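You operate a simulated robot arm through the tools that you are given. There is no shell and no other tool.

You are at the controls of a simulated robot arm. One attempt, no reset.

TASK
Turn the tap off, drain the basin and put the brush away.
Fine: tap first; the black-top tube goes from the drain to its holder, the brush in the drawer under the drainer; shut the drawer. Where these are worked on the way, their far stop is far enough and under half their travel is too little: drawer under the drainer.

It is judged by the outcome, as a careful person would: the job done as asked, and still so three seconds after it is handed in. It fails if anything else is knocked over, pushed out of place, dropped, spilled or broken.

THE ROBOT
A 6-joint arm with a three-finger gripper, fixed in place. Base frame: the origin is on the floor under the middle of its stand, x ahead of it, y to its left, z up. Units: m, degrees, N and s.
It reaches about 1.213 m from its shoulder. Its first joint turns from -166.0 to 166.0 degrees. Payload 4.89 kg.
The tool frame sits at the grasp point between the pads (the TCP): z along the fingers, y along the line on which they close. The tips reach 0.03 m beyond it. The gripper opens to 0.164 m; its body begins 0.125 m behind the TCP.
Orientation is that of the tool frame in the base frame, as a unit quaternion [x, y, z, w]. With the fingers straight down and closing along the base's y, the tool's x points along the base's -x, its y along +y and its z along -z.

THE INTERFACE
- The arm moves only by the tool jog_arm. Its argument "commands" is one flat list of numbers, 7 for each row, row after row: the shift along the tool's x, y, z in m, then the turn, a rotation vector about the tool's x, y, z in rad, then the opening, from 0 (shut) to 1 (fully open). In form: [tx, ty, tz, ax, ay, az, fingers, tx, ty, tz, ax, ay, az, fingers, ...]. A call has 1 to 20 rows; each row shifts and turns the commanded pose from where the row before left it, along the tool's axes as they then stand. Each row takes 0.2 s and may step no farther than 0.05 m and 8.6 degrees from the row before; otherwise, or with a gripper value out of range, the whole call is refused. A pose out of reach is approached as far as the arm can. The call stops where the force on the tool passes 90 N (or 10 N more than at its start, if that is more) or the arm is blocked; 0.2 s more then pass. The fingers move at their own pace (about 0.108 m/s each) and stop on an object; they squeeze with about 24 N. The grip force told is the motor's: it shows also when the fingers shut on nothing. Time passes only in rows, and 0.2 s behind the last, so rows that do not move let the fingers close. It gives the time, the measured TCP pose, the force on the tool (base axes), the opening and the grip force at its end, in the units of the frame above (readings bear some noise), with the torque about the TCP (base axes, N m) and any sound that the robot's microphone picked up.
- Cameras (640 x 400 px; columns grow to the right, rows downward): "scene" is fixed at [0.4006, -0.6528, 1.5159]; the picture's right is [1.00, 0.10, 0.00], its down [0.06, -0.62, -0.79] and it looks along [-0.08, 0.78, -0.62] (base axes); focal length 214 px, centre (320, 200). "wrist" rides on the gripper at [0.076, -0.002, -0.152] in the tool frame; the picture's right is [0.02, 1.00, 0.00], its down [-0.88, 0.02, -0.47] and it looks along [-0.47, 0.01, 0.88] (tool axes); focal length 247 px, centre (320, 200). There is no depth. A picture from a camera that has moved, and an enlarged one, comes with that camera's place and axes in the base frame and with its lens.
- capture(camera): a new picture of that camera. No time passes.
- move_column(by): moves the trunk up (or, below 0, down) by that many m; the arm rides with it, the base frame stays. It gives what a move gives, with no picture.
- close_up(camera, box): a new picture of the part [left, top, right, bottom] of that camera's present view, enlarged. No time passes.
- job_done(): hands the job in; it is judged then, once.

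Places have to be worked out from the pictures, the camera data and where the tool is seen. Open the gripper and draw the arm clear of the work before you hand the job in, unless the task says otherwise.

The tools are called after "Call:" as name(argument=value, ...) on one line, values as JSON. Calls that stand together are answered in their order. jog_arm: Moves the arm, as the interface text tells. Its arguments: {"type":"object","properties":{"commands":{"type":"array"}},"required":["commands"]} The other tools are called the same way: move_column (by) moves the trunk up or down; capture (camera) takes a picture; close_up (camera, box) takes an enlarged picture of a part of a camera's view; job_done () hands the job in.

At the start:

```text
time: 0.0
eef_pos: [0.1981, -0.5296, 1.245]
tool_rot: [0.0, 1.0, 0.0, 0.0]
ft_force: [0.1, -0.2, -0.7]
moment: [-0.01, 0.01, 0.0]
gripper_width: 0.164
grasp_force: 0.0
trunk travel left (down, up): [-0.125, 0.265]
```

scene: 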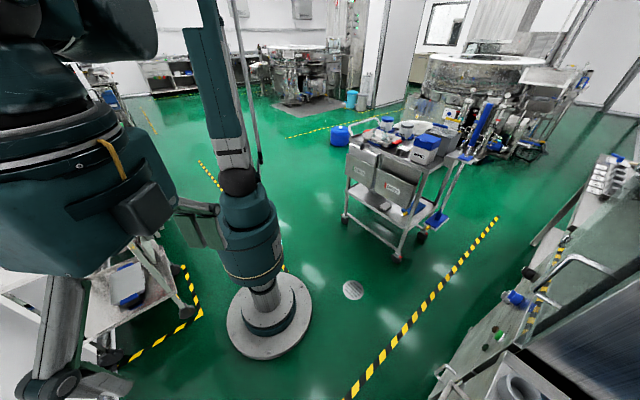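
wrist: 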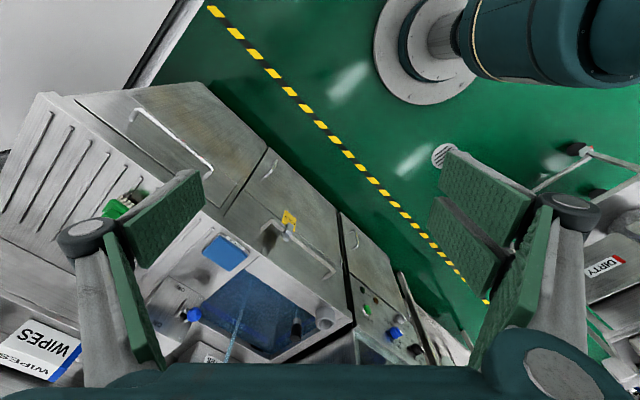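

The wrist view shows a sink unit with a basin full of water, a blue-handled tap, a drainer on the left and drawers on the front. I take enlarged pictures to see it in more detail before moving.

Call:
capture(camera="wrist")

Call:
close_up(camera="wrist", box=[100, 180, 420, 380])

Call:
close_up(camera="scene", box=[400, 200, 640, 400])

```text
taken
camera wrist: at [0.1211, -0.5311, 1.3985], right [-0.02, 1.0, 0.0], down [0.88, 0.02, 0.47], along [0.47, 0.01, -0.88], focal length 247 px, centre (320, 200)
```

wrist: 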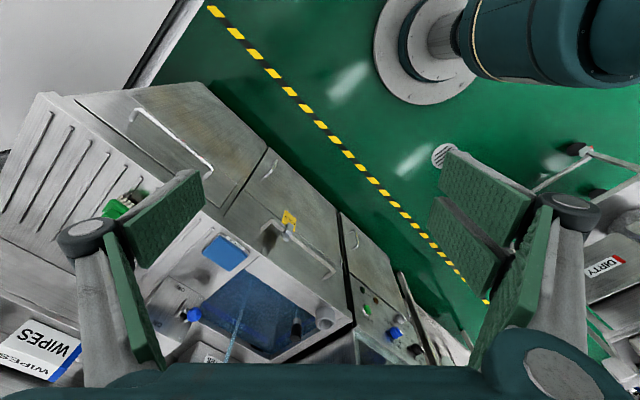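

```text
2.00 times, centred on (260, 280) of wrist
camera zoom: at [0.1211, -0.5311, 1.3985], right [-0.02, 1.0, 0.0], down [0.88, 0.02, 0.47], along [0.47, 0.01, -0.88], focal length 494 px, centre (440, 40)
```

zoom: 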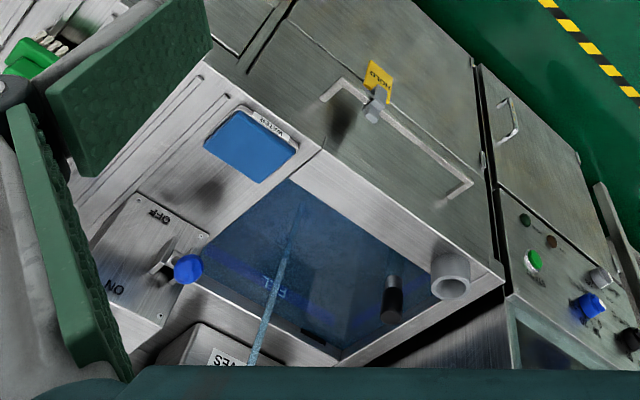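

```text
2.00 times, centred on (520, 300) of scene
camera zoom: at [0.4006, -0.6528, 1.5159], right [1.0, 0.1, 0.0], down [0.06, -0.62, -0.79], along [-0.08, 0.78, -0.62], focal length 429 px, centre (-80, 0)
```

zoom: 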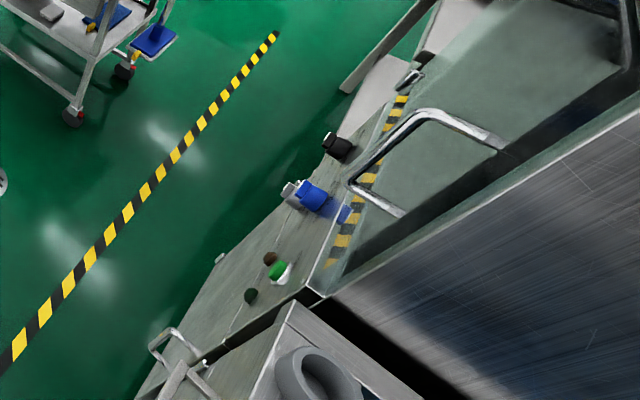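

The sink front seems to run at about 45° (along roughly (0.68, 0.73)), with the counter near z≈0.88–0.9. I turn the tool about its own z to face the sink squarely and raise it a little for a better view.

Call:
jog_arm(commands=[0, 0, -0.02, 0, 0, 0.149, 1, 0, 0, -0.02, 0, 0, 0.149, 1, 0, 0, -0.02, 0, 0, 0.149, 1, 0, 0, -0.02, 0, 0, 0.149, 1, 0, 0, -0.02, 0, 0, 0.149, 1])

Call:
capture(camera="wrist")

```text
time: 1.2
eef_pos: [0.2011, -0.5425, 1.3461]
tool_rot: [0.365, 0.931, 0.001, 0.0]
ft_force: [0.0, -0.7, 0.9]
moment: [0.02, -0.02, 0.0]
gripper_width: 0.1642
grasp_force: 0.0
trunk travel left (down, up): [-0.125, 0.265]
```

```text
taken
camera wrist: at [0.1442, -0.4918, 1.4994], right [0.66, 0.75, 0.0], down [0.66, -0.58, 0.47], along [0.35, -0.31, -0.88], focal length 247 px, centre (320, 200)
```

wrist: 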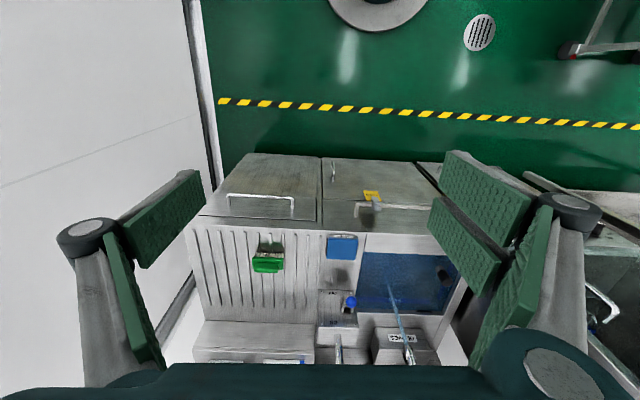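

Now the sink is squared in view: drainer left with a green brush on it, basin right, tap lever with blue knob behind. I enlarge the key parts.

Call:
close_up(camera="wrist", box=[180, 140, 340, 240])

Call:
close_up(camera="wrist", box=[190, 230, 350, 330])

Call:
close_up(camera="wrist", box=[310, 230, 470, 370])

```text
4.00 times, centred on (260, 190) of wrist
camera zoom: at [0.1442, -0.4918, 1.4994], right [0.66, 0.75, 0.0], down [0.66, -0.58, 0.47], along [0.35, -0.31, -0.88], focal length 988 px, centre (560, 240)
```

zoom: 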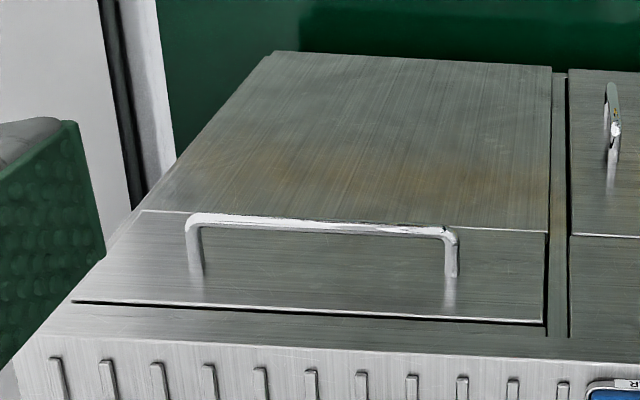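

```text
4.00 times, centred on (270, 280) of wrist
camera zoom: at [0.1442, -0.4918, 1.4994], right [0.66, 0.75, 0.0], down [0.66, -0.58, 0.47], along [0.35, -0.31, -0.88], focal length 988 px, centre (520, -120)
```

zoom: 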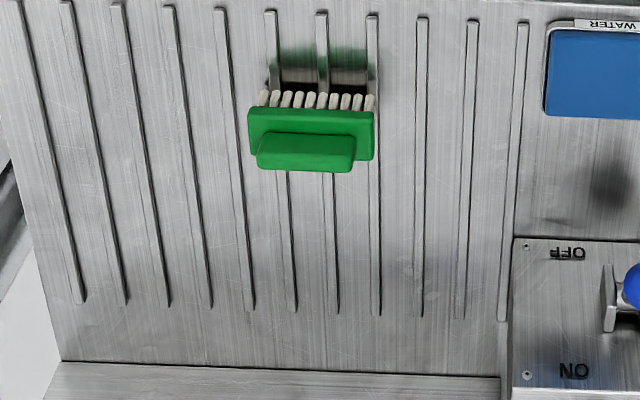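

```text
2.86 times, centred on (390, 300) of wrist
camera zoom: at [0.1442, -0.4918, 1.4994], right [0.66, 0.75, 0.0], down [0.66, -0.58, 0.47], along [0.35, -0.31, -0.88], focal length 706 px, centre (120, -86)
```

zoom: 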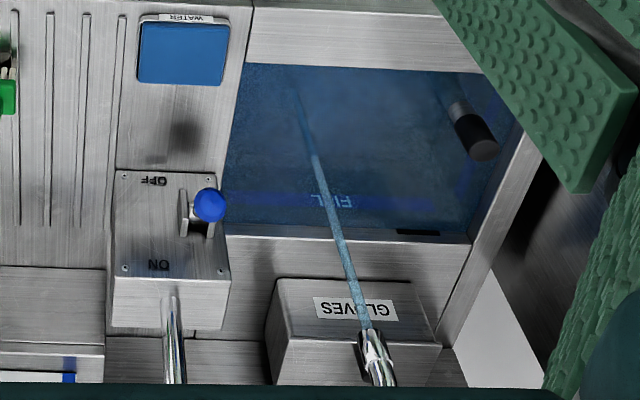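

The brush rests on its bristles on the drainer; the tap lever with blue knob sits on a box marked OFF (near side)/ON (far side), and the black-top tube stands in the basin's right corner. I tilt the tool to see them from a lower angle, and check the scene camera.

Call:
jog_arm(commands=[0, 0, -0.02, 0, -0.14, 0, 1, 0, 0, -0.02, 0, -0.14, 0, 1, 0, 0, -0.02, 0, -0.14, 0, 1, 0, 0, 0, 0, -0.14, 0, 1])

Call:
capture(camera="wrist")

Call:
capture(camera="scene")

```text
time: 2.0
eef_pos: [0.2153, -0.6223, 1.4192]
tool_rot: [0.356, 0.917, -0.066, 0.169]
ft_force: [1.7, -0.1, 0.2]
moment: [0.03, 0.24, -0.1]
gripper_width: 0.1641
grasp_force: 0.0
trunk travel left (down, up): [-0.125, 0.265]
stopped in row 3: the arm was blocked; the commanded pose is now the measured one
```

```text
taken
camera wrist: at [0.1214, -0.5387, 1.5346], right [0.66, 0.75, -0.01], down [0.5, -0.43, 0.76], along [0.57, -0.5, -0.65], focal length 247 px, centre (320, 200)
```

wrist: 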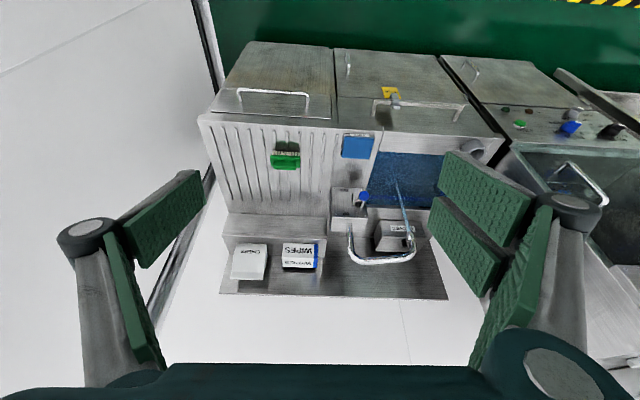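

```text
taken
```

scene: 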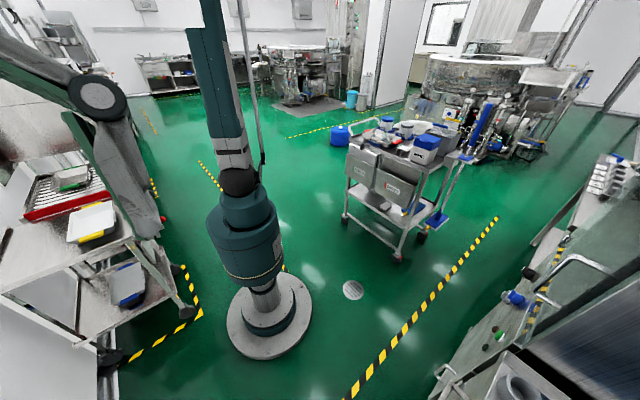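

The arm got blocked partway in that tilt (likely a joint constraint), but the view is useful. I enlarge the tap, the basin and the drawer.

Call:
close_up(camera="wrist", box=[320, 120, 480, 220])

Call:
close_up(camera="wrist", box=[320, 170, 440, 280])

Call:
close_up(camera="wrist", box=[190, 40, 350, 200])

Call:
close_up(camera="wrist", box=[340, 60, 500, 180])

```text
4.00 times, centred on (400, 170) of wrist
camera zoom: at [0.1214, -0.5387, 1.5346], right [0.66, 0.75, -0.01], down [0.5, -0.43, 0.76], along [0.57, -0.5, -0.65], focal length 988 px, centre (0, 320)
```

zoom: 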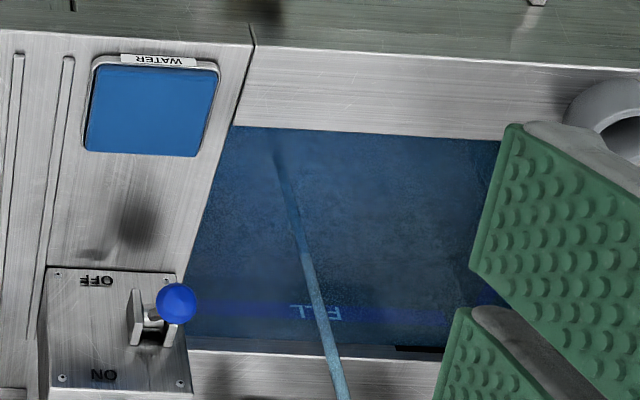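

```text
3.64 times, centred on (380, 225) of wrist
camera zoom: at [0.1214, -0.5387, 1.5346], right [0.66, 0.75, -0.01], down [0.5, -0.43, 0.76], along [0.57, -0.5, -0.65], focal length 898 px, centre (102, 109)
```

zoom: 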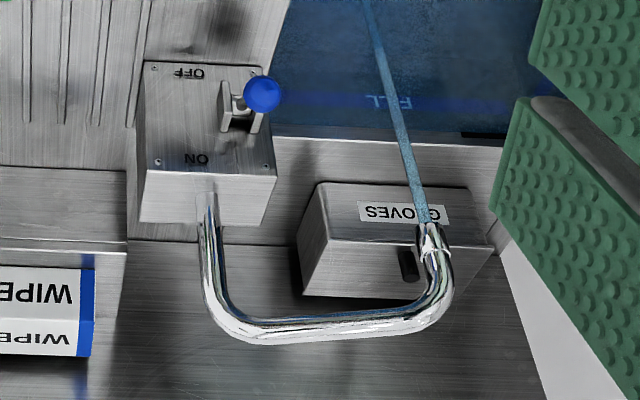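

```text
2.50 times, centred on (270, 120) of wrist
camera zoom: at [0.1214, -0.5387, 1.5346], right [0.66, 0.75, -0.01], down [0.5, -0.43, 0.76], along [0.57, -0.5, -0.65], focal length 617 px, centre (445, 400)
```

zoom: 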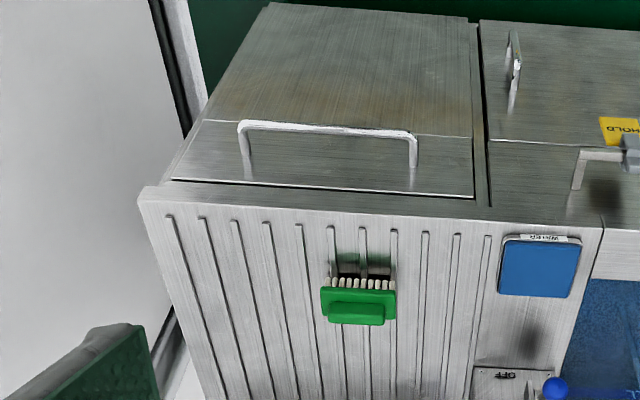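

```text
3.33 times, centred on (420, 120) of wrist
camera zoom: at [0.1214, -0.5387, 1.5346], right [0.66, 0.75, -0.01], down [0.5, -0.43, 0.76], along [0.57, -0.5, -0.65], focal length 823 px, centre (-13, 467)
```

zoom: 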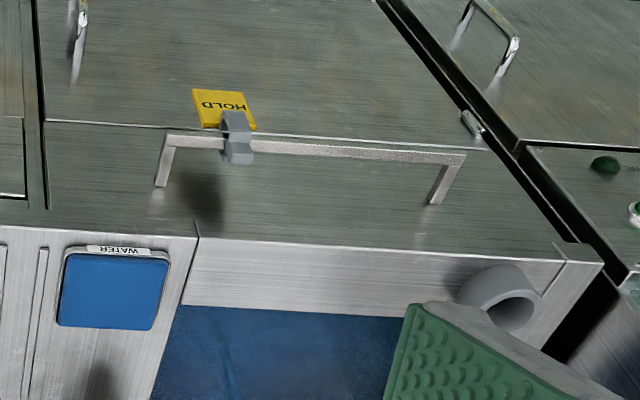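

The lever has a blue ball on a short stalk between OFF and ON; the spout is an inverted U rising to about z≈1.1–1.2 near (0.75,-0.75). I level the tool again and then move in closer over the drainer for a better look.

Call:
jog_arm(commands=[0, 0, 0, 0, 0.122, 0, 1, 0, 0, 0, 0, 0.122, 0, 1, 0, 0, 0, 0, 0.12, 0, 1])

```text
time: 2.8
eef_pos: [0.2143, -0.6189, 1.4194]
tool_rot: [0.363, 0.932, -0.001, 0.0]
ft_force: [-0.6, 1.4, 0.1]
moment: [-0.18, -0.08, 0.04]
gripper_width: 0.1641
grasp_force: 0.0
trunk travel left (down, up): [-0.125, 0.265]
```

Tool is vertical again at (0.214,-0.619,1.419). I move 0.25 m inward over the drainer and about 0.1 m lower, staying well above the spout.

Call:
jog_arm(commands=[-0.04, 0, 0.02, 0, 0, -0.015, 1, -0.04, 0, 0.02, 0, 0, -0.015, 1, -0.04, 0, 0.02, 0, 0, -0.015, 1, -0.04, 0, 0.02, 0, 0, -0.015, 1, -0.04, 0, 0.02, 0, 0, -0.015, 1, -0.04, 0, 0, 0, 0, 0, 1])

Call:
capture(camera="wrist")

```text
time: 4.2
eef_pos: [0.3959, -0.7751, 1.3191]
tool_rot: [0.327, 0.945, -0.001, 0.002]
ft_force: [-1.9, 2.0, 2.0]
moment: [-0.22, -0.17, 0.0]
gripper_width: 0.1641
grasp_force: 0.1
trunk travel left (down, up): [-0.125, 0.265]
```

```text
taken
camera wrist: at [0.3349, -0.7289, 1.4728], right [0.6, 0.8, 0.0], down [0.7, -0.53, 0.47], along [0.38, -0.29, -0.88], focal length 247 px, centre (320, 200)
```

wrist: 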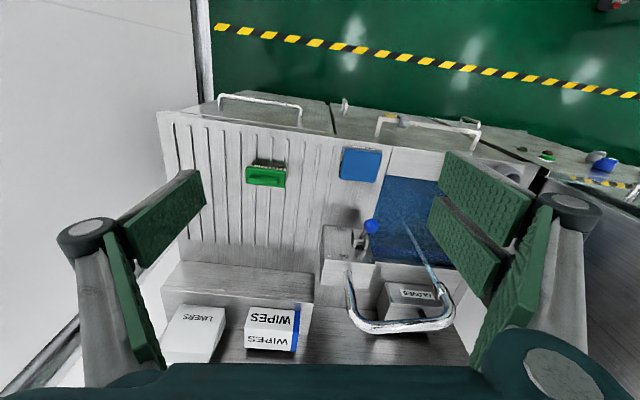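

Good closer view. I enlarge the tap, tube/holder and brush from here.

Call:
close_up(camera="wrist", box=[310, 200, 430, 290])

Call:
close_up(camera="wrist", box=[200, 140, 300, 210])

Call:
close_up(camera="wrist", box=[190, 80, 350, 180])

```text
4.44 times, centred on (370, 245) of wrist
camera zoom: at [0.3349, -0.7289, 1.4728], right [0.6, 0.8, 0.0], down [0.7, -0.53, 0.47], along [0.38, -0.29, -0.88], focal length 1098 px, centre (98, 0)
```

zoom: 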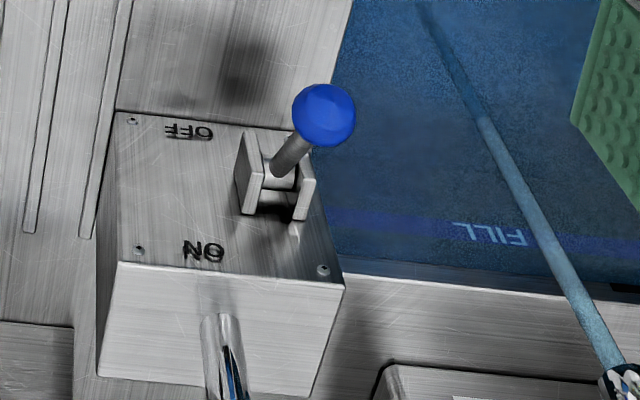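

```text
5.71 times, centred on (250, 175) of wrist
camera zoom: at [0.3349, -0.7289, 1.4728], right [0.6, 0.8, 0.0], down [0.7, -0.53, 0.47], along [0.38, -0.29, -0.88], focal length 1411 px, centre (720, 343)
```

zoom: 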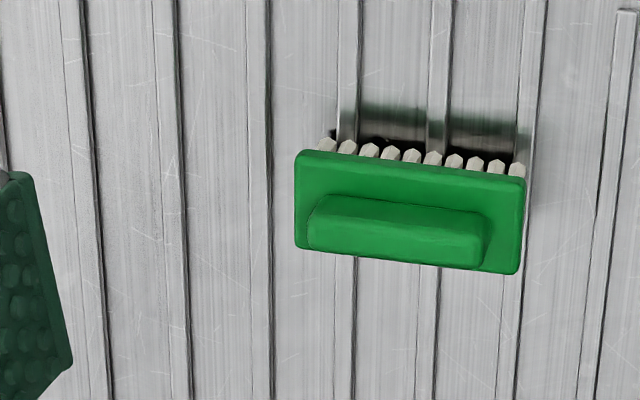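

```text
4.00 times, centred on (270, 130) of wrist
camera zoom: at [0.3349, -0.7289, 1.4728], right [0.6, 0.8, 0.0], down [0.7, -0.53, 0.47], along [0.38, -0.29, -0.88], focal length 988 px, centre (520, 480)
```

zoom: 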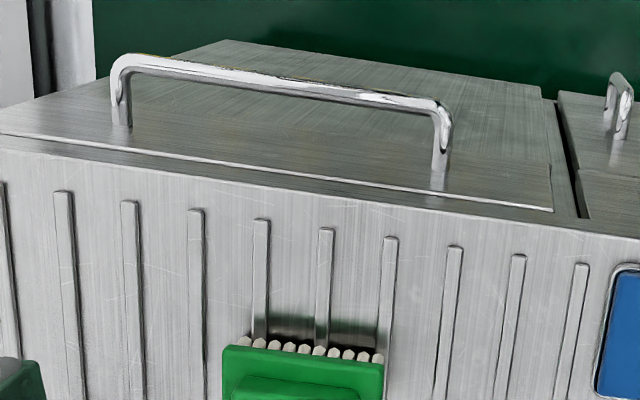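

Worked out so far: counter z≈0.855, brush top ≈(0.442,-0.98,0.92), lever ball ≈(0.647,-0.822,1.01), pivot ≈(0.716,-0.887,0.95) on a vertical panel (ON up, OFF down), spout nozzle ≈(0.86,-0.784,1.07). I align the yaw with the sink front, tilt a little and close the fingers to push the lever down.

Call:
jog_arm(commands=[0, 0, 0, 0, 0, 0.0785, 0.5, 0, 0, 0, 0, 0, 0.0785, 0.2, 0, 0, 0, 0, -0.1, 0, 0, 0, 0, 0, 0, -0.1, 0, 0, 0, 0, 0, 0, 0, 0, 0])

Call:
capture(camera="wrist")

```text
time: 5.4
eef_pos: [0.3948, -0.7736, 1.3203]
tool_rot: [0.398, 0.912, -0.041, 0.093]
ft_force: [0.4, 0.2, 0.5]
moment: [-0.11, -0.08, 0.0]
gripper_width: 0.0
grasp_force: 24.3
trunk travel left (down, up): [-0.125, 0.265]
```

```text
taken
camera wrist: at [0.3227, -0.699, 1.4546], right [0.72, 0.69, 0.0], down [0.54, -0.55, 0.64], along [0.44, -0.46, -0.77], focal length 247 px, centre (320, 200)
```

wrist: 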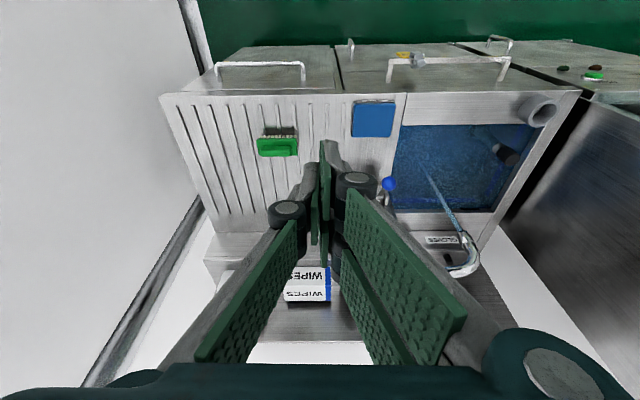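

Clear view: tube with black top at right in the basin, the grey holder cup on the front right corner. I enlarge those and the tap from here.

Call:
close_up(camera="wrist", box=[460, 80, 600, 180])

Call:
close_up(camera="wrist", box=[340, 160, 500, 300])

Call:
close_up(camera="wrist", box=[200, 120, 460, 300])

```text
4.00 times, centred on (530, 130) of wrist
camera zoom: at [0.3227, -0.699, 1.4546], right [0.72, 0.69, 0.0], down [0.54, -0.55, 0.64], along [0.44, -0.46, -0.77], focal length 988 px, centre (-520, 480)
```

zoom: 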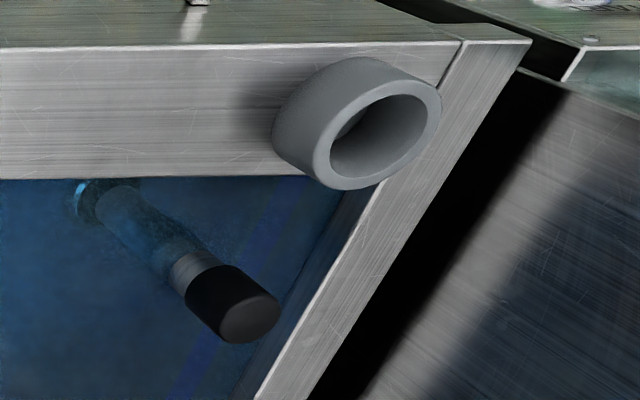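

```text
2.86 times, centred on (420, 230) of wrist
camera zoom: at [0.3227, -0.699, 1.4546], right [0.72, 0.69, 0.0], down [0.54, -0.55, 0.64], along [0.44, -0.46, -0.77], focal length 706 px, centre (34, 114)
```

zoom: 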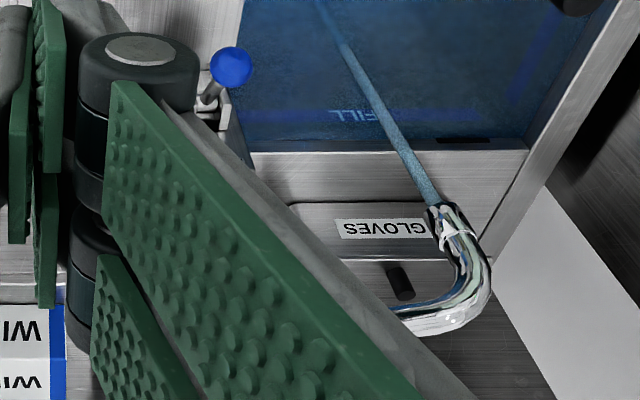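

```text
2.22 times, centred on (330, 210) of wrist
camera zoom: at [0.3227, -0.699, 1.4546], right [0.72, 0.69, 0.0], down [0.54, -0.55, 0.64], along [0.44, -0.46, -0.77], focal length 549 px, centre (298, 178)
```

zoom: 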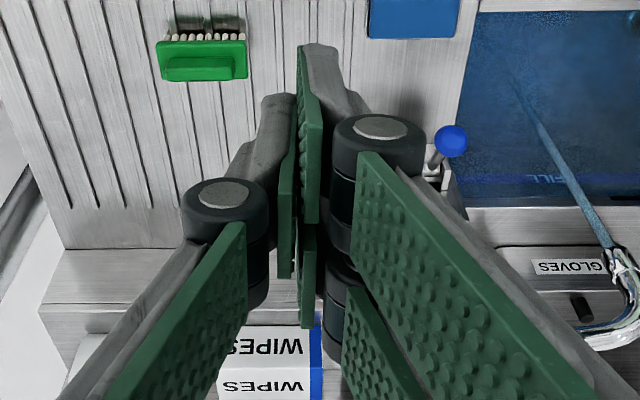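

Refined layout: the sink front yaw is ≈45°, front edge 0.90 m from the base axis; tube cap top ≈(0.885,-0.594,0.905); holder top ≈(0.831,-0.497,0.898). Now I move with closed fingers to hover above the lever ball.

Call:
jog_arm(commands=[-0.0291, 0.0253, 0.0162, 0, 0, 0, 0, -0.0291, 0.0253, 0.0162, 0, 0, 0, 0, -0.0291, 0.0253, 0.0162, 0, 0, 0, 0, -0.0291, 0.0253, 0.0162, 0, 0, 0, 0, -0.0291, 0.0253, 0.0162, 0, 0, 0, 0, -0.0291, 0.0253, 0.0162, -0.0077, 0, -0.0373, 0, 0, 0, 0, 0, 0, 0, 0])

Call:
capture(camera="wrist")

Call:
capture(camera="scene")

```text
time: 7.0
eef_pos: [0.6372, -0.8132, 1.2591]
tool_rot: [0.381, 0.919, -0.038, 0.092]
ft_force: [0.2, 0.3, -0.2]
moment: [0.09, 0.07, -0.02]
gripper_width: 0.0001
grasp_force: 23.9
trunk travel left (down, up): [-0.125, 0.265]
```

```text
taken
camera wrist: at [0.5622, -0.7399, 1.3938], right [0.69, 0.72, 0.0], down [0.56, -0.53, 0.64], along [0.46, -0.44, -0.77], focal length 247 px, centre (320, 200)
```

wrist: 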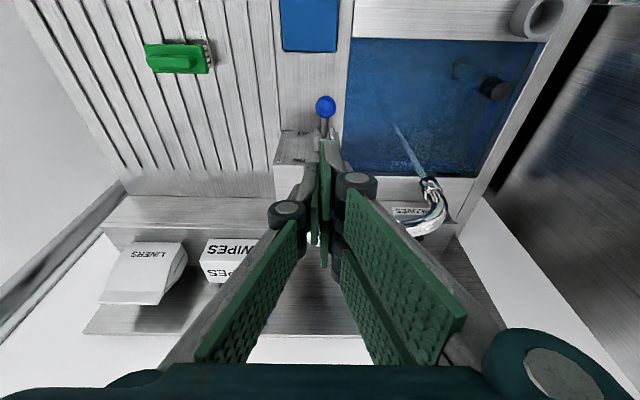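

```text
taken
```

scene: 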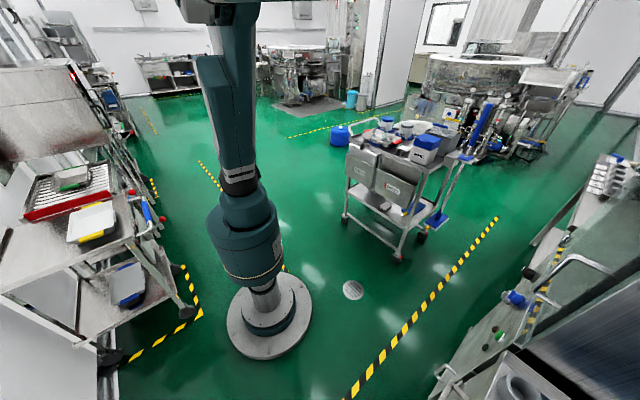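

The ball lies right under the closed fingertips along the front direction (f≈-0.12). I descend vertically 0.18 m to just above it and check.

Call:
jog_arm(commands=[0.00594, 0, 0.0294, 0, 0, 0, 0, 0.00594, 0, 0.0294, 0, 0, 0, 0, 0.00594, 0, 0.0294, 0, 0, 0, 0, 0.00594, 0, 0.0294, 0, 0, 0, 0, 0.00594, 0, 0.0294, 0, 0, 0, 0, 0.00594, 0, 0.0294, 0, 0, 0, 0])

Call:
capture(camera="wrist")

Call:
close_up(camera="wrist", box=[260, 60, 420, 180])

```text
time: 8.4
eef_pos: [0.6382, -0.8119, 1.0795]
tool_rot: [0.381, 0.919, -0.039, 0.092]
ft_force: [-0.6, 0.4, 0.6]
moment: [-0.03, -0.04, 0.01]
gripper_width: 0.0002
grasp_force: 23.6
trunk travel left (down, up): [-0.125, 0.265]
```

```text
taken
camera wrist: at [0.5613, -0.7379, 1.2144], right [0.69, 0.72, 0.0], down [0.56, -0.53, 0.64], along [0.46, -0.44, -0.77], focal length 247 px, centre (320, 200)
```

wrist: 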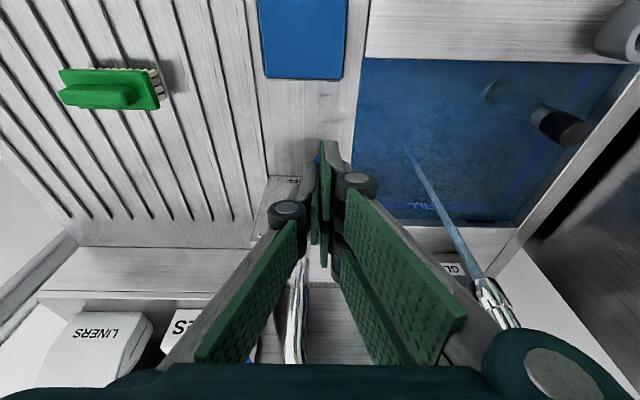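

```text
3.33 times, centred on (340, 120) of wrist
camera zoom: at [0.5613, -0.7379, 1.2144], right [0.69, 0.72, 0.0], down [0.56, -0.53, 0.64], along [0.46, -0.44, -0.77], focal length 823 px, centre (253, 467)
```

zoom: 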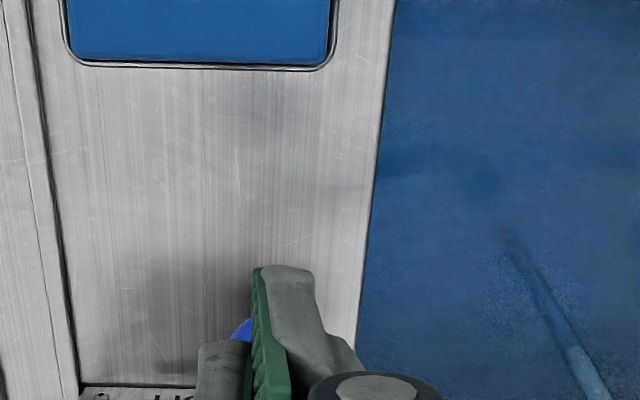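

The ball is hidden right beneath the fingertips. I go down in small steps, watching the force.

Call:
jog_arm(commands=[0.003, 0, 0.0147, 0, 0, 0, 0, 0.003, 0, 0.0147, 0, 0, 0, 0, 0.003, 0, 0.0147, 0, 0, 0, 0])

Call:
capture(camera="wrist")

```text
time: 9.2
eef_pos: [0.6391, -0.8122, 1.0357]
tool_rot: [0.38, 0.919, -0.038, 0.093]
ft_force: [-0.4, -0.9, 0.8]
moment: [-0.03, -0.05, -0.02]
gripper_width: 0.0002
grasp_force: 24.2
trunk travel left (down, up): [-0.125, 0.265]
```

```text
taken
camera wrist: at [0.5624, -0.7388, 1.1695], right [0.69, 0.72, 0.0], down [0.56, -0.53, 0.64], along [0.46, -0.44, -0.77], focal length 247 px, centre (320, 200)
```

wrist: 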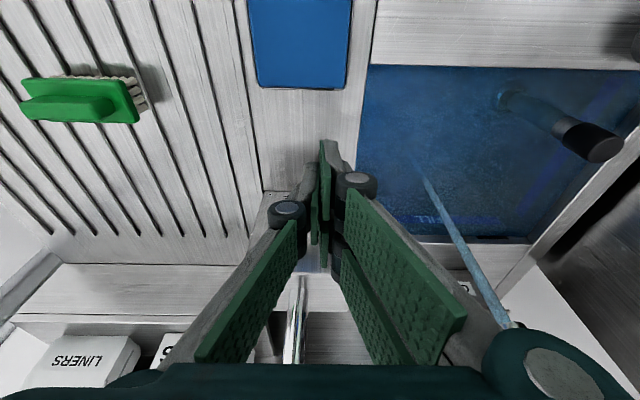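

No contact force yet (tips ≈1.006). I continue down in small steps.

Call:
jog_arm(commands=[0.003, 0, 0.0147, 0, 0, 0, 0, 0.003, 0, 0.0147, 0, 0, 0, 0])

Call:
close_up(camera="wrist", box=[260, 100, 420, 220])

```text
time: 9.8
eef_pos: [0.6381, -0.8115, 1.0043]
tool_rot: [0.381, 0.919, -0.038, 0.093]
ft_force: [-0.8, 0.2, 0.4]
moment: [-0.01, -0.03, -0.02]
gripper_width: 0.0002
grasp_force: 24.0
trunk travel left (down, up): [-0.125, 0.265]
```

```text
3.33 times, centred on (340, 160) of wrist
camera zoom: at [0.5624, -0.7385, 1.1384], right [0.69, 0.72, 0.0], down [0.56, -0.53, 0.64], along [0.46, -0.44, -0.77], focal length 823 px, centre (253, 333)
```

zoom: 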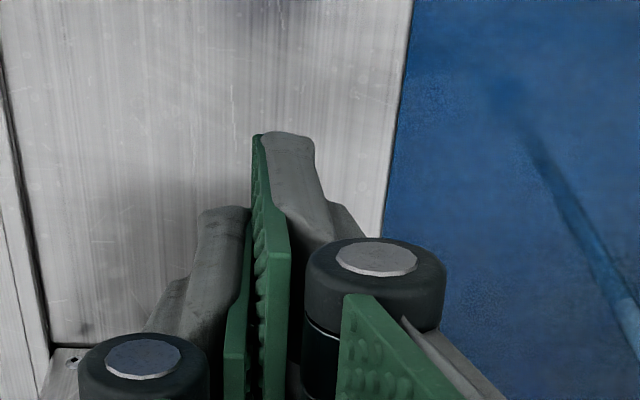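

Still no clear force; the lever may be light. I continue down slowly.

Call:
jog_arm(commands=[0.003, 0, 0.0147, 0, 0, 0, 0, 0.003, 0, 0.0147, 0, 0, 0, 0])

Call:
capture(camera="wrist")

```text
time: 10.4
eef_pos: [0.6377, -0.812, 0.9737]
tool_rot: [0.381, 0.919, -0.038, 0.092]
ft_force: [0.4, -0.3, 0.7]
moment: [-0.07, -0.06, -0.01]
gripper_width: 0.0
grasp_force: 24.2
trunk travel left (down, up): [-0.125, 0.265]
```

```text
taken
camera wrist: at [0.5622, -0.7391, 1.1082], right [0.69, 0.72, 0.0], down [0.56, -0.53, 0.64], along [0.46, -0.44, -0.77], focal length 247 px, centre (320, 200)
```

wrist: 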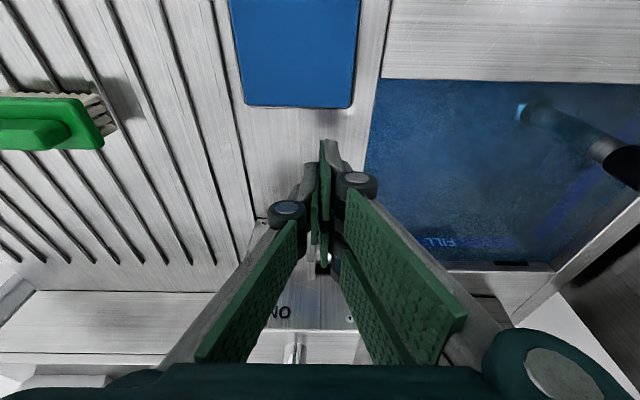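

The water stream has vanished, so the lever has passed the shut-off point. I keep pushing gently toward the OFF stop.

Call:
jog_arm(commands=[0.002, 0, 0.0098, 0, 0, 0, 0, 0.002, 0, 0.0098, 0, 0, 0, 0])

Call:
close_up(camera="wrist", box=[230, 120, 450, 360])

```text
time: 11.0
eef_pos: [0.6387, -0.8129, 0.954]
tool_rot: [0.381, 0.919, -0.038, 0.093]
ft_force: [0.2, 0.4, 1.0]
moment: [-0.02, -0.03, 0.01]
gripper_width: 0.0002
grasp_force: 24.3
trunk travel left (down, up): [-0.125, 0.265]
```

```text
1.67 times, centred on (340, 240) of wrist
camera zoom: at [0.5622, -0.7391, 1.0883], right [0.69, 0.72, 0.0], down [0.56, -0.53, 0.64], along [0.46, -0.44, -0.77], focal length 412 px, centre (287, 133)
```

zoom: 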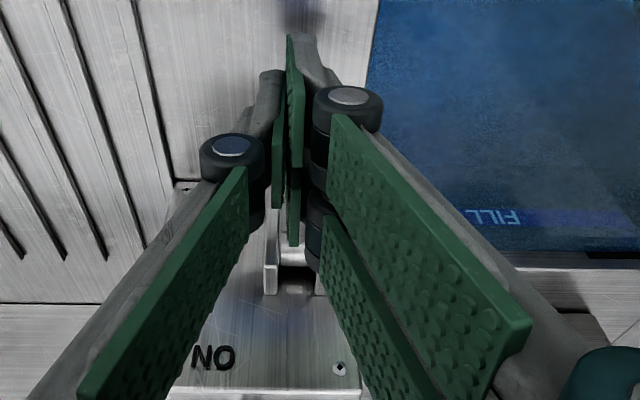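

I continue in ~8 mm steps to find the OFF stop.

Call:
jog_arm(commands=[0.0016, 0, 0.0078, 0, 0, 0, 0, 0.0016, 0, 0.0078, 0, 0, 0, 0])

Call:
jog_arm(commands=[0.0012, 0, 0.0059, 0, 0, 0, 0])

```text
time: 11.6
eef_pos: [0.6373, -0.8119, 0.9377]
tool_rot: [0.382, 0.919, -0.039, 0.093]
ft_force: [-0.6, -0.1, 0.0]
moment: [0.01, 0.0, -0.01]
gripper_width: 0.0001
grasp_force: 24.4
trunk travel left (down, up): [-0.125, 0.265]
```

```text
time: 12.0
eef_pos: [0.6371, -0.8124, 0.9323]
tool_rot: [0.381, 0.919, -0.039, 0.093]
ft_force: [-0.9, 0.0, 0.3]
moment: [0.03, -0.02, -0.01]
gripper_width: 0.0
grasp_force: 23.9
trunk travel left (down, up): [-0.125, 0.265]
```

Tips are at ≈0.90 with no load, near the expected OFF position. I raise the tool straight up to inspect the lever.

Call:
jog_arm(commands=[-0.008, 0, -0.0392, 0, 0, 0, 0, -0.008, 0, -0.0392, 0, 0, 0, 0, -0.008, 0, -0.0392, 0, 0, 0, 0, -0.008, 0, -0.0392, 0, 0, 0, 0, -0.008, 0, -0.0392, 0, 0, 0, 0, -0.008, 0, -0.0392, 0, 0, 0, 0, -0.008, 0, -0.0392, 0, 0, 0, 0])

Call:
capture(camera="wrist")

Call:
close_up(camera="wrist", box=[250, 60, 430, 200])

```text
time: 13.6
eef_pos: [0.6388, -0.8124, 1.2124]
tool_rot: [0.381, 0.919, -0.038, 0.093]
ft_force: [0.2, -0.5, -0.9]
moment: [0.08, 0.05, 0.0]
gripper_width: 0.0
grasp_force: 24.0
trunk travel left (down, up): [-0.125, 0.265]
```

```text
taken
camera wrist: at [0.5635, -0.7394, 1.3467], right [0.69, 0.72, 0.0], down [0.56, -0.53, 0.64], along [0.46, -0.44, -0.77], focal length 247 px, centre (320, 200)
```

wrist: 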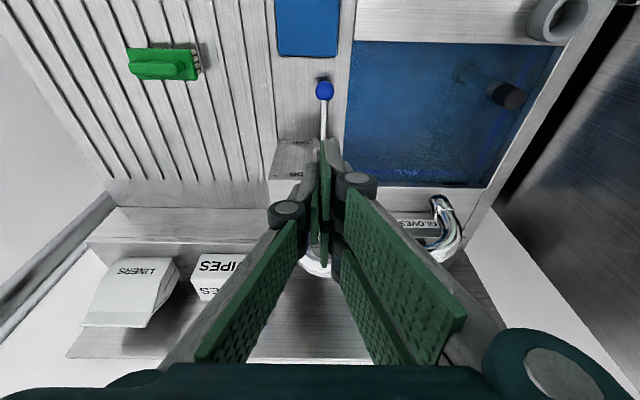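

```text
2.86 times, centred on (340, 130) of wrist
camera zoom: at [0.5635, -0.7394, 1.3467], right [0.69, 0.72, 0.0], down [0.56, -0.53, 0.64], along [0.46, -0.44, -0.77], focal length 706 px, centre (263, 400)
```

zoom: 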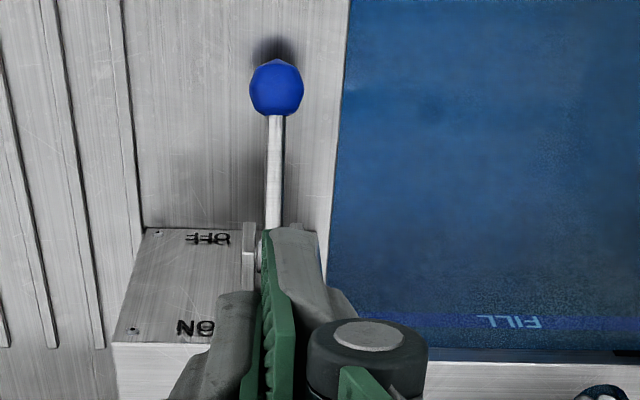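

The stream is off and the lever is down at OFF with its shadow close beneath. To be sure it's at its stop, I go back down onto it and press gently a few millimetres further while watching force.

Call:
jog_arm(commands=[0.008, 0, 0.0392, 0, 0, 0, 0, 0.008, 0, 0.0392, 0, 0, 0, 0, 0.008, 0, 0.0392, 0, 0, 0, 0, 0.008, 0, 0.0392, 0, 0, 0, 0, 0.008, 0, 0.0392, 0, 0, 0, 0, 0.008, 0, 0.0392, 0, 0, 0, 0, 0.008, 0, 0.0392, 0, 0, 0, 0])

Call:
jog_arm(commands=[0.0008, 0, 0.004, 0, 0, 0, 0])

Call:
jog_arm(commands=[0.0008, 0, 0.004, 0, 0, 0, 0])

```text
time: 15.2
eef_pos: [0.637, -0.811, 0.9332]
tool_rot: [0.38, 0.919, -0.038, 0.093]
ft_force: [-0.2, 1.2, -0.4]
moment: [-0.12, -0.07, 0.0]
gripper_width: 0.0
grasp_force: 24.2
trunk travel left (down, up): [-0.125, 0.265]
```

```text
time: 15.6
eef_pos: [0.6376, -0.8111, 0.9283]
tool_rot: [0.38, 0.919, -0.039, 0.092]
ft_force: [-0.1, 0.0, 0.0]
moment: [0.02, 0.05, -0.01]
gripper_width: 0.0001
grasp_force: 24.5
trunk travel left (down, up): [-0.125, 0.265]
```

```text
time: 16.0
eef_pos: [0.6373, -0.8121, 0.9244]
tool_rot: [0.381, 0.919, -0.039, 0.092]
ft_force: [0.8, -1.0, -0.1]
moment: [0.0, -0.01, 0.01]
gripper_width: 0.0002
grasp_force: 24.1
trunk travel left (down, up): [-0.125, 0.265]
```

Still no load at tip ≈0.895; a few more small steps.

Call:
jog_arm(commands=[0.0008, 0, 0.004, 0, 0, 0, 0])

Call:
jog_arm(commands=[0.0008, 0, 0.004, 0, 0, 0, 0])

Call:
jog_arm(commands=[0.0008, 0, 0.004, 0, 0, 0, 0])

```text
time: 16.4
eef_pos: [0.6393, -0.8116, 0.9194]
tool_rot: [0.381, 0.919, -0.039, 0.092]
ft_force: [0.8, 0.2, 0.3]
moment: [-0.01, -0.04, 0.04]
gripper_width: 0.0001
grasp_force: 23.9
trunk travel left (down, up): [-0.125, 0.265]
```

```text
time: 16.8
eef_pos: [0.638, -0.8122, 0.9168]
tool_rot: [0.381, 0.919, -0.038, 0.093]
ft_force: [0.3, 0.9, 2.7]
moment: [-0.07, -0.07, 0.04]
gripper_width: 0.0003
grasp_force: 23.8
trunk travel left (down, up): [-0.125, 0.265]
```

```text
time: 17.2
eef_pos: [0.6387, -0.8112, 0.9154]
tool_rot: [0.381, 0.919, -0.039, 0.094]
ft_force: [6.0, -6.3, 44.8]
moment: [-0.9, -1.32, -0.08]
gripper_width: 0.0
grasp_force: 24.1
trunk travel left (down, up): [-0.125, 0.265]
```

Firm stop felt (45 N at tip ≈0.886): the lever is fully at OFF. I retreat upward at once and inspect.

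Call:
jog_arm(commands=[-0.008, 0, -0.0392, 0, 0, 0, 0, -0.008, 0, -0.0392, 0, 0, 0, 0, -0.008, 0, -0.0392, 0, 0, 0, 0, -0.008, 0, -0.0392, 0, 0, 0, 0, -0.008, 0, -0.0392, 0, 0, 0, 0, -0.008, 0, -0.0392, 0, 0, 0, 0, -0.008, 0, -0.0392, 0, 0, 0, 0])

Call:
close_up(camera="wrist", box=[250, 60, 430, 200])

Call:
close_up(camera="wrist", box=[380, 0, 640, 160])

```text
time: 18.8
eef_pos: [0.6388, -0.8122, 1.1909]
tool_rot: [0.381, 0.919, -0.039, 0.093]
ft_force: [0.0, -1.1, -0.8]
moment: [0.09, 0.01, -0.03]
gripper_width: 0.0
grasp_force: 24.1
trunk travel left (down, up): [-0.125, 0.265]
```

```text
2.86 times, centred on (340, 130) of wrist
camera zoom: at [0.5628, -0.7385, 1.3259], right [0.69, 0.72, 0.0], down [0.56, -0.53, 0.64], along [0.46, -0.44, -0.77], focal length 706 px, centre (263, 400)
```

zoom: 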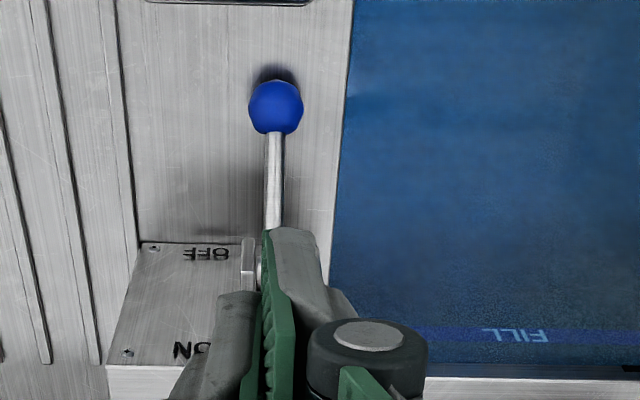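

```text
2.46 times, centred on (510, 80) of wrist
camera zoom: at [0.5628, -0.7385, 1.3259], right [0.69, 0.72, 0.0], down [0.56, -0.53, 0.64], along [0.46, -0.44, -0.77], focal length 608 px, centre (-148, 495)
```

zoom: 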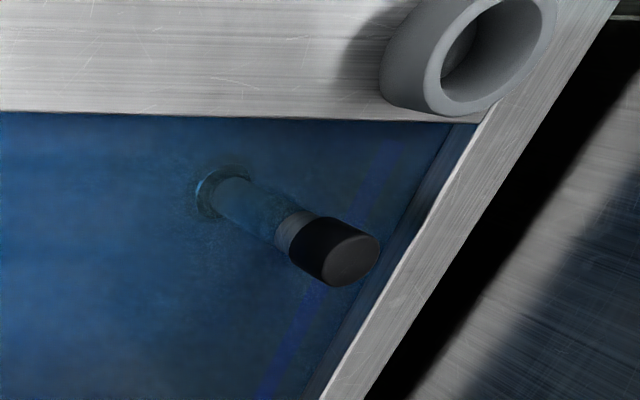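

Tap is OFF at its stop. Now the tube: cap top ≈(0.89,-0.593,0.907). I raise, straighten the tool to vertical, travel above the spout height to hover over the tube, with the fingers half open.

Call:
jog_arm(commands=[0, 0, -0.035, 0, 0.1, 0, 0, 0, 0, -0.035, 0, 0.0975, 0, 0, -0.0028, 0.0416, 0, 0, 0, 0, 0.5, -0.0028, 0.0416, 0, 0, 0, 0, 0.5, -0.0028, 0.0416, 0, 0, 0, 0, 0.5, -0.0028, 0.0416, 0, 0, 0, 0, 0.5, -0.0028, 0.0416, 0, 0, 0, 0, 0.5, -0.0028, 0.0416, 0, 0, 0, 0, 0.5, -0.0028, 0.0416, 0, 0, 0, 0, 0.5, -0.0028, 0.0416, 0, 0, 0, 0, 0.5])

Call:
capture(camera="wrist")

```text
time: 21.0
eef_pos: [0.8842, -0.586, 1.2628]
tool_rot: [0.383, 0.924, 0.0, 0.002]
ft_force: [-1.1, -1.7, -0.1]
moment: [0.29, -0.25, -0.03]
gripper_width: 0.0822
grasp_force: 0.0
trunk travel left (down, up): [-0.125, 0.265]
```

```text
taken
camera wrist: at [0.8272, -0.5328, 1.4162], right [0.69, 0.72, 0.0], down [0.63, -0.61, 0.48], along [0.34, -0.33, -0.88], focal length 247 px, centre (320, 200)
```

wrist: 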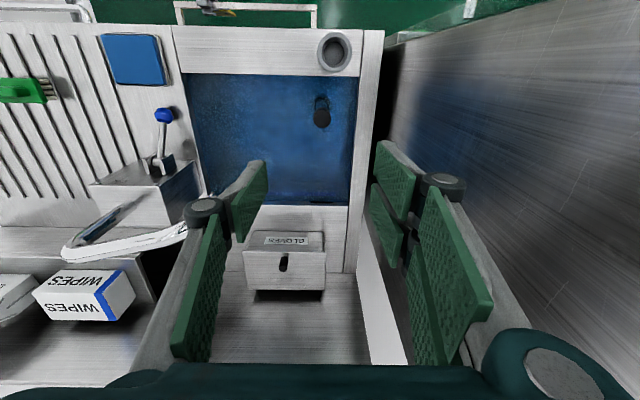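

I have an overhead view. I enlarge tube and holder for accurate positions.

Call:
close_up(camera="wrist", box=[270, 20, 400, 140])

```text
3.33 times, centred on (335, 80) of wrist
camera zoom: at [0.8272, -0.5328, 1.4162], right [0.69, 0.72, 0.0], down [0.63, -0.61, 0.48], along [0.34, -0.33, -0.88], focal length 823 px, centre (270, 600)
```

zoom: 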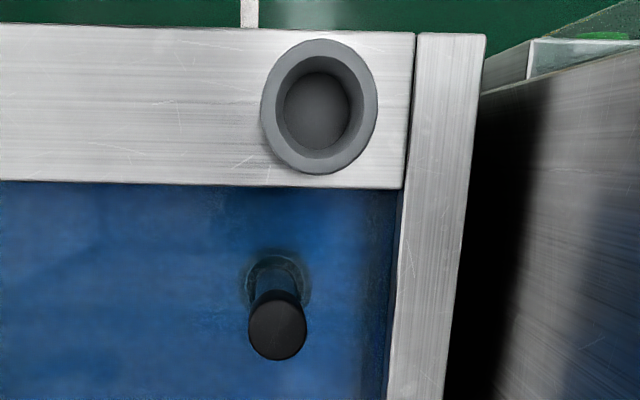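

Cap centre ≈(0.8945,-0.590), radius ≈0.017; holder centre ≈(0.829,-0.497), inner radius ≈0.024. I centre over the tube and descend to z≈1.0, then check.

Call:
jog_arm(commands=[-0.005, 0.0022, 0.03, 0, 0, 0, 0.5, -0.005, 0.0023, 0.04, 0, 0, 0, 0.5, 0, 0, 0.04, 0, 0, 0, 0.5, 0, 0, 0.04, 0, 0, 0, 0.5, 0, 0, 0.04, 0, 0, 0, 0.5, 0, 0, 0.04, 0, 0, 0, 0.5, 0, 0, 0.03, 0, 0, 0, 0.5])

Call:
capture(camera="wrist")

Call:
capture(camera="scene")

```text
time: 22.6
eef_pos: [0.8926, -0.5902, 1.001]
tool_rot: [0.383, 0.924, -0.001, 0.002]
ft_force: [-0.6, 0.1, 0.9]
moment: [-0.06, -0.09, 0.0]
gripper_width: 0.082
grasp_force: 0.0
trunk travel left (down, up): [-0.125, 0.265]
```

```text
taken
camera wrist: at [0.8361, -0.5367, 1.1544], right [0.69, 0.72, 0.0], down [0.63, -0.61, 0.48], along [0.34, -0.33, -0.88], focal length 247 px, centre (320, 200)
```

wrist: 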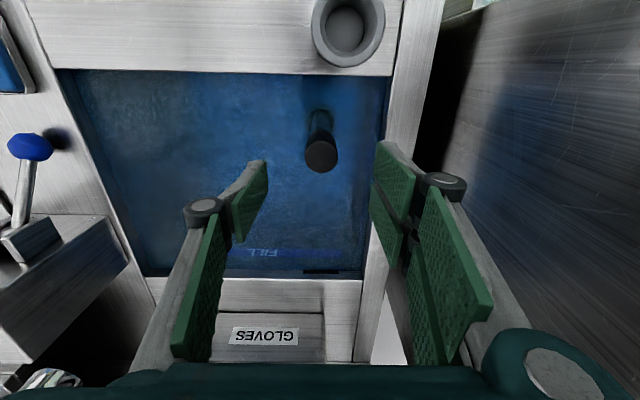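

```text
taken
```

scene: 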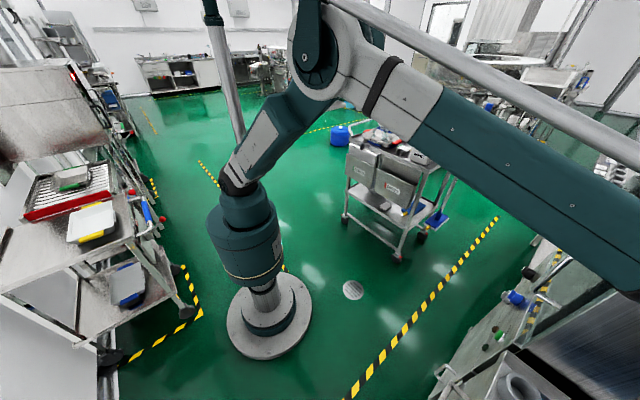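

Cap is centred between the pads and the right rim is clear. I descend to TCP z≈0.882.

Call:
jog_arm(commands=[-0.001, 0.001, 0.04, 0, 0, 0, 0.5, 0, 0, 0.04, 0, 0, 0, 0.5, 0, 0, 0.039, 0, 0, 0, 0.5])

Call:
capture(camera="wrist")

```text
time: 23.4
eef_pos: [0.8954, -0.5894, 0.8823]
tool_rot: [0.383, 0.924, -0.001, 0.002]
ft_force: [-0.6, 0.4, 1.9]
moment: [-0.05, -0.14, -0.02]
gripper_width: 0.0816
grasp_force: 0.1
trunk travel left (down, up): [-0.125, 0.265]
```

```text
taken
camera wrist: at [0.84, -0.5358, 1.0351], right [0.69, 0.72, 0.0], down [0.63, -0.61, 0.48], along [0.34, -0.33, -0.88], focal length 247 px, centre (320, 200)
```

wrist: 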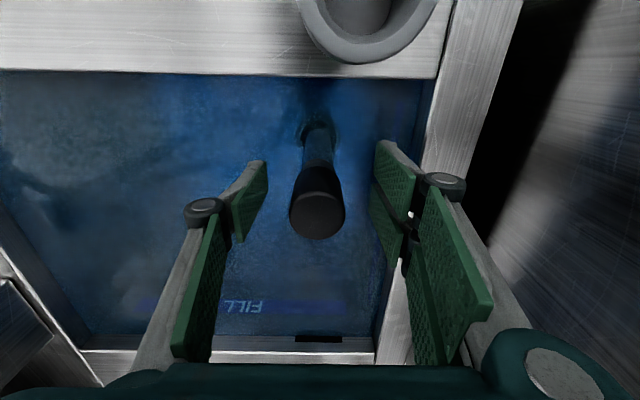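

The cap is centred between the pads. I close the fingers on it.

Call:
jog_arm(commands=[0, 0, 0, 0, 0, 0, 0.2, 0, 0, 0, 0, 0, 0, 0, 0, 0, 0, 0, 0, 0, 0, 0, 0, 0, 0, 0, 0, 0])

Call:
capture(camera="wrist")

```text
time: 24.4
eef_pos: [0.8968, -0.5905, 0.8817]
tool_rot: [0.383, 0.924, 0.0, 0.002]
ft_force: [-0.7, -0.2, 0.5]
moment: [0.0, 0.0, -0.01]
gripper_width: 0.035
grasp_force: 24.0
trunk travel left (down, up): [-0.125, 0.265]
```

```text
taken
camera wrist: at [0.8403, -0.5361, 1.0348], right [0.69, 0.72, 0.0], down [0.64, -0.61, 0.48], along [0.34, -0.33, -0.88], focal length 247 px, centre (320, 200)
```

wrist: 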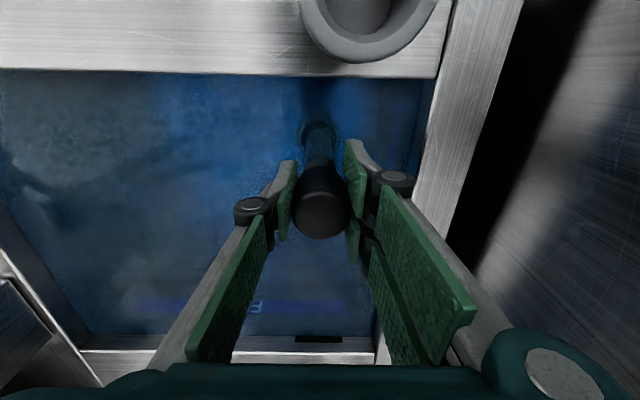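

Cap gripped (0.035 m, 24 N). I lift straight up slowly and watch the force.

Call:
jog_arm(commands=[0, 0, -0.01, 0, 0, 0, 0, 0, 0, -0.02, 0, 0, 0, 0, 0, 0, -0.03, 0, 0, 0, 0])

Call:
capture(camera="wrist")

```text
time: 25.2
eef_pos: [0.8953, -0.5892, 0.9407]
tool_rot: [0.383, 0.924, -0.001, 0.002]
ft_force: [2.3, -0.1, -2.5]
moment: [0.1, 0.12, 0.04]
gripper_width: 0.0347
grasp_force: 23.8
trunk travel left (down, up): [-0.125, 0.265]
```

```text
taken
camera wrist: at [0.8397, -0.5363, 1.0933], right [0.69, 0.72, 0.0], down [0.64, -0.61, 0.48], along [0.34, -0.33, -0.88], focal length 247 px, centre (320, 200)
```

wrist: 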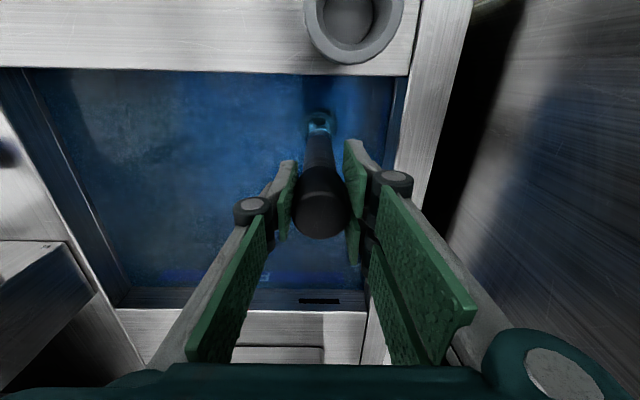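

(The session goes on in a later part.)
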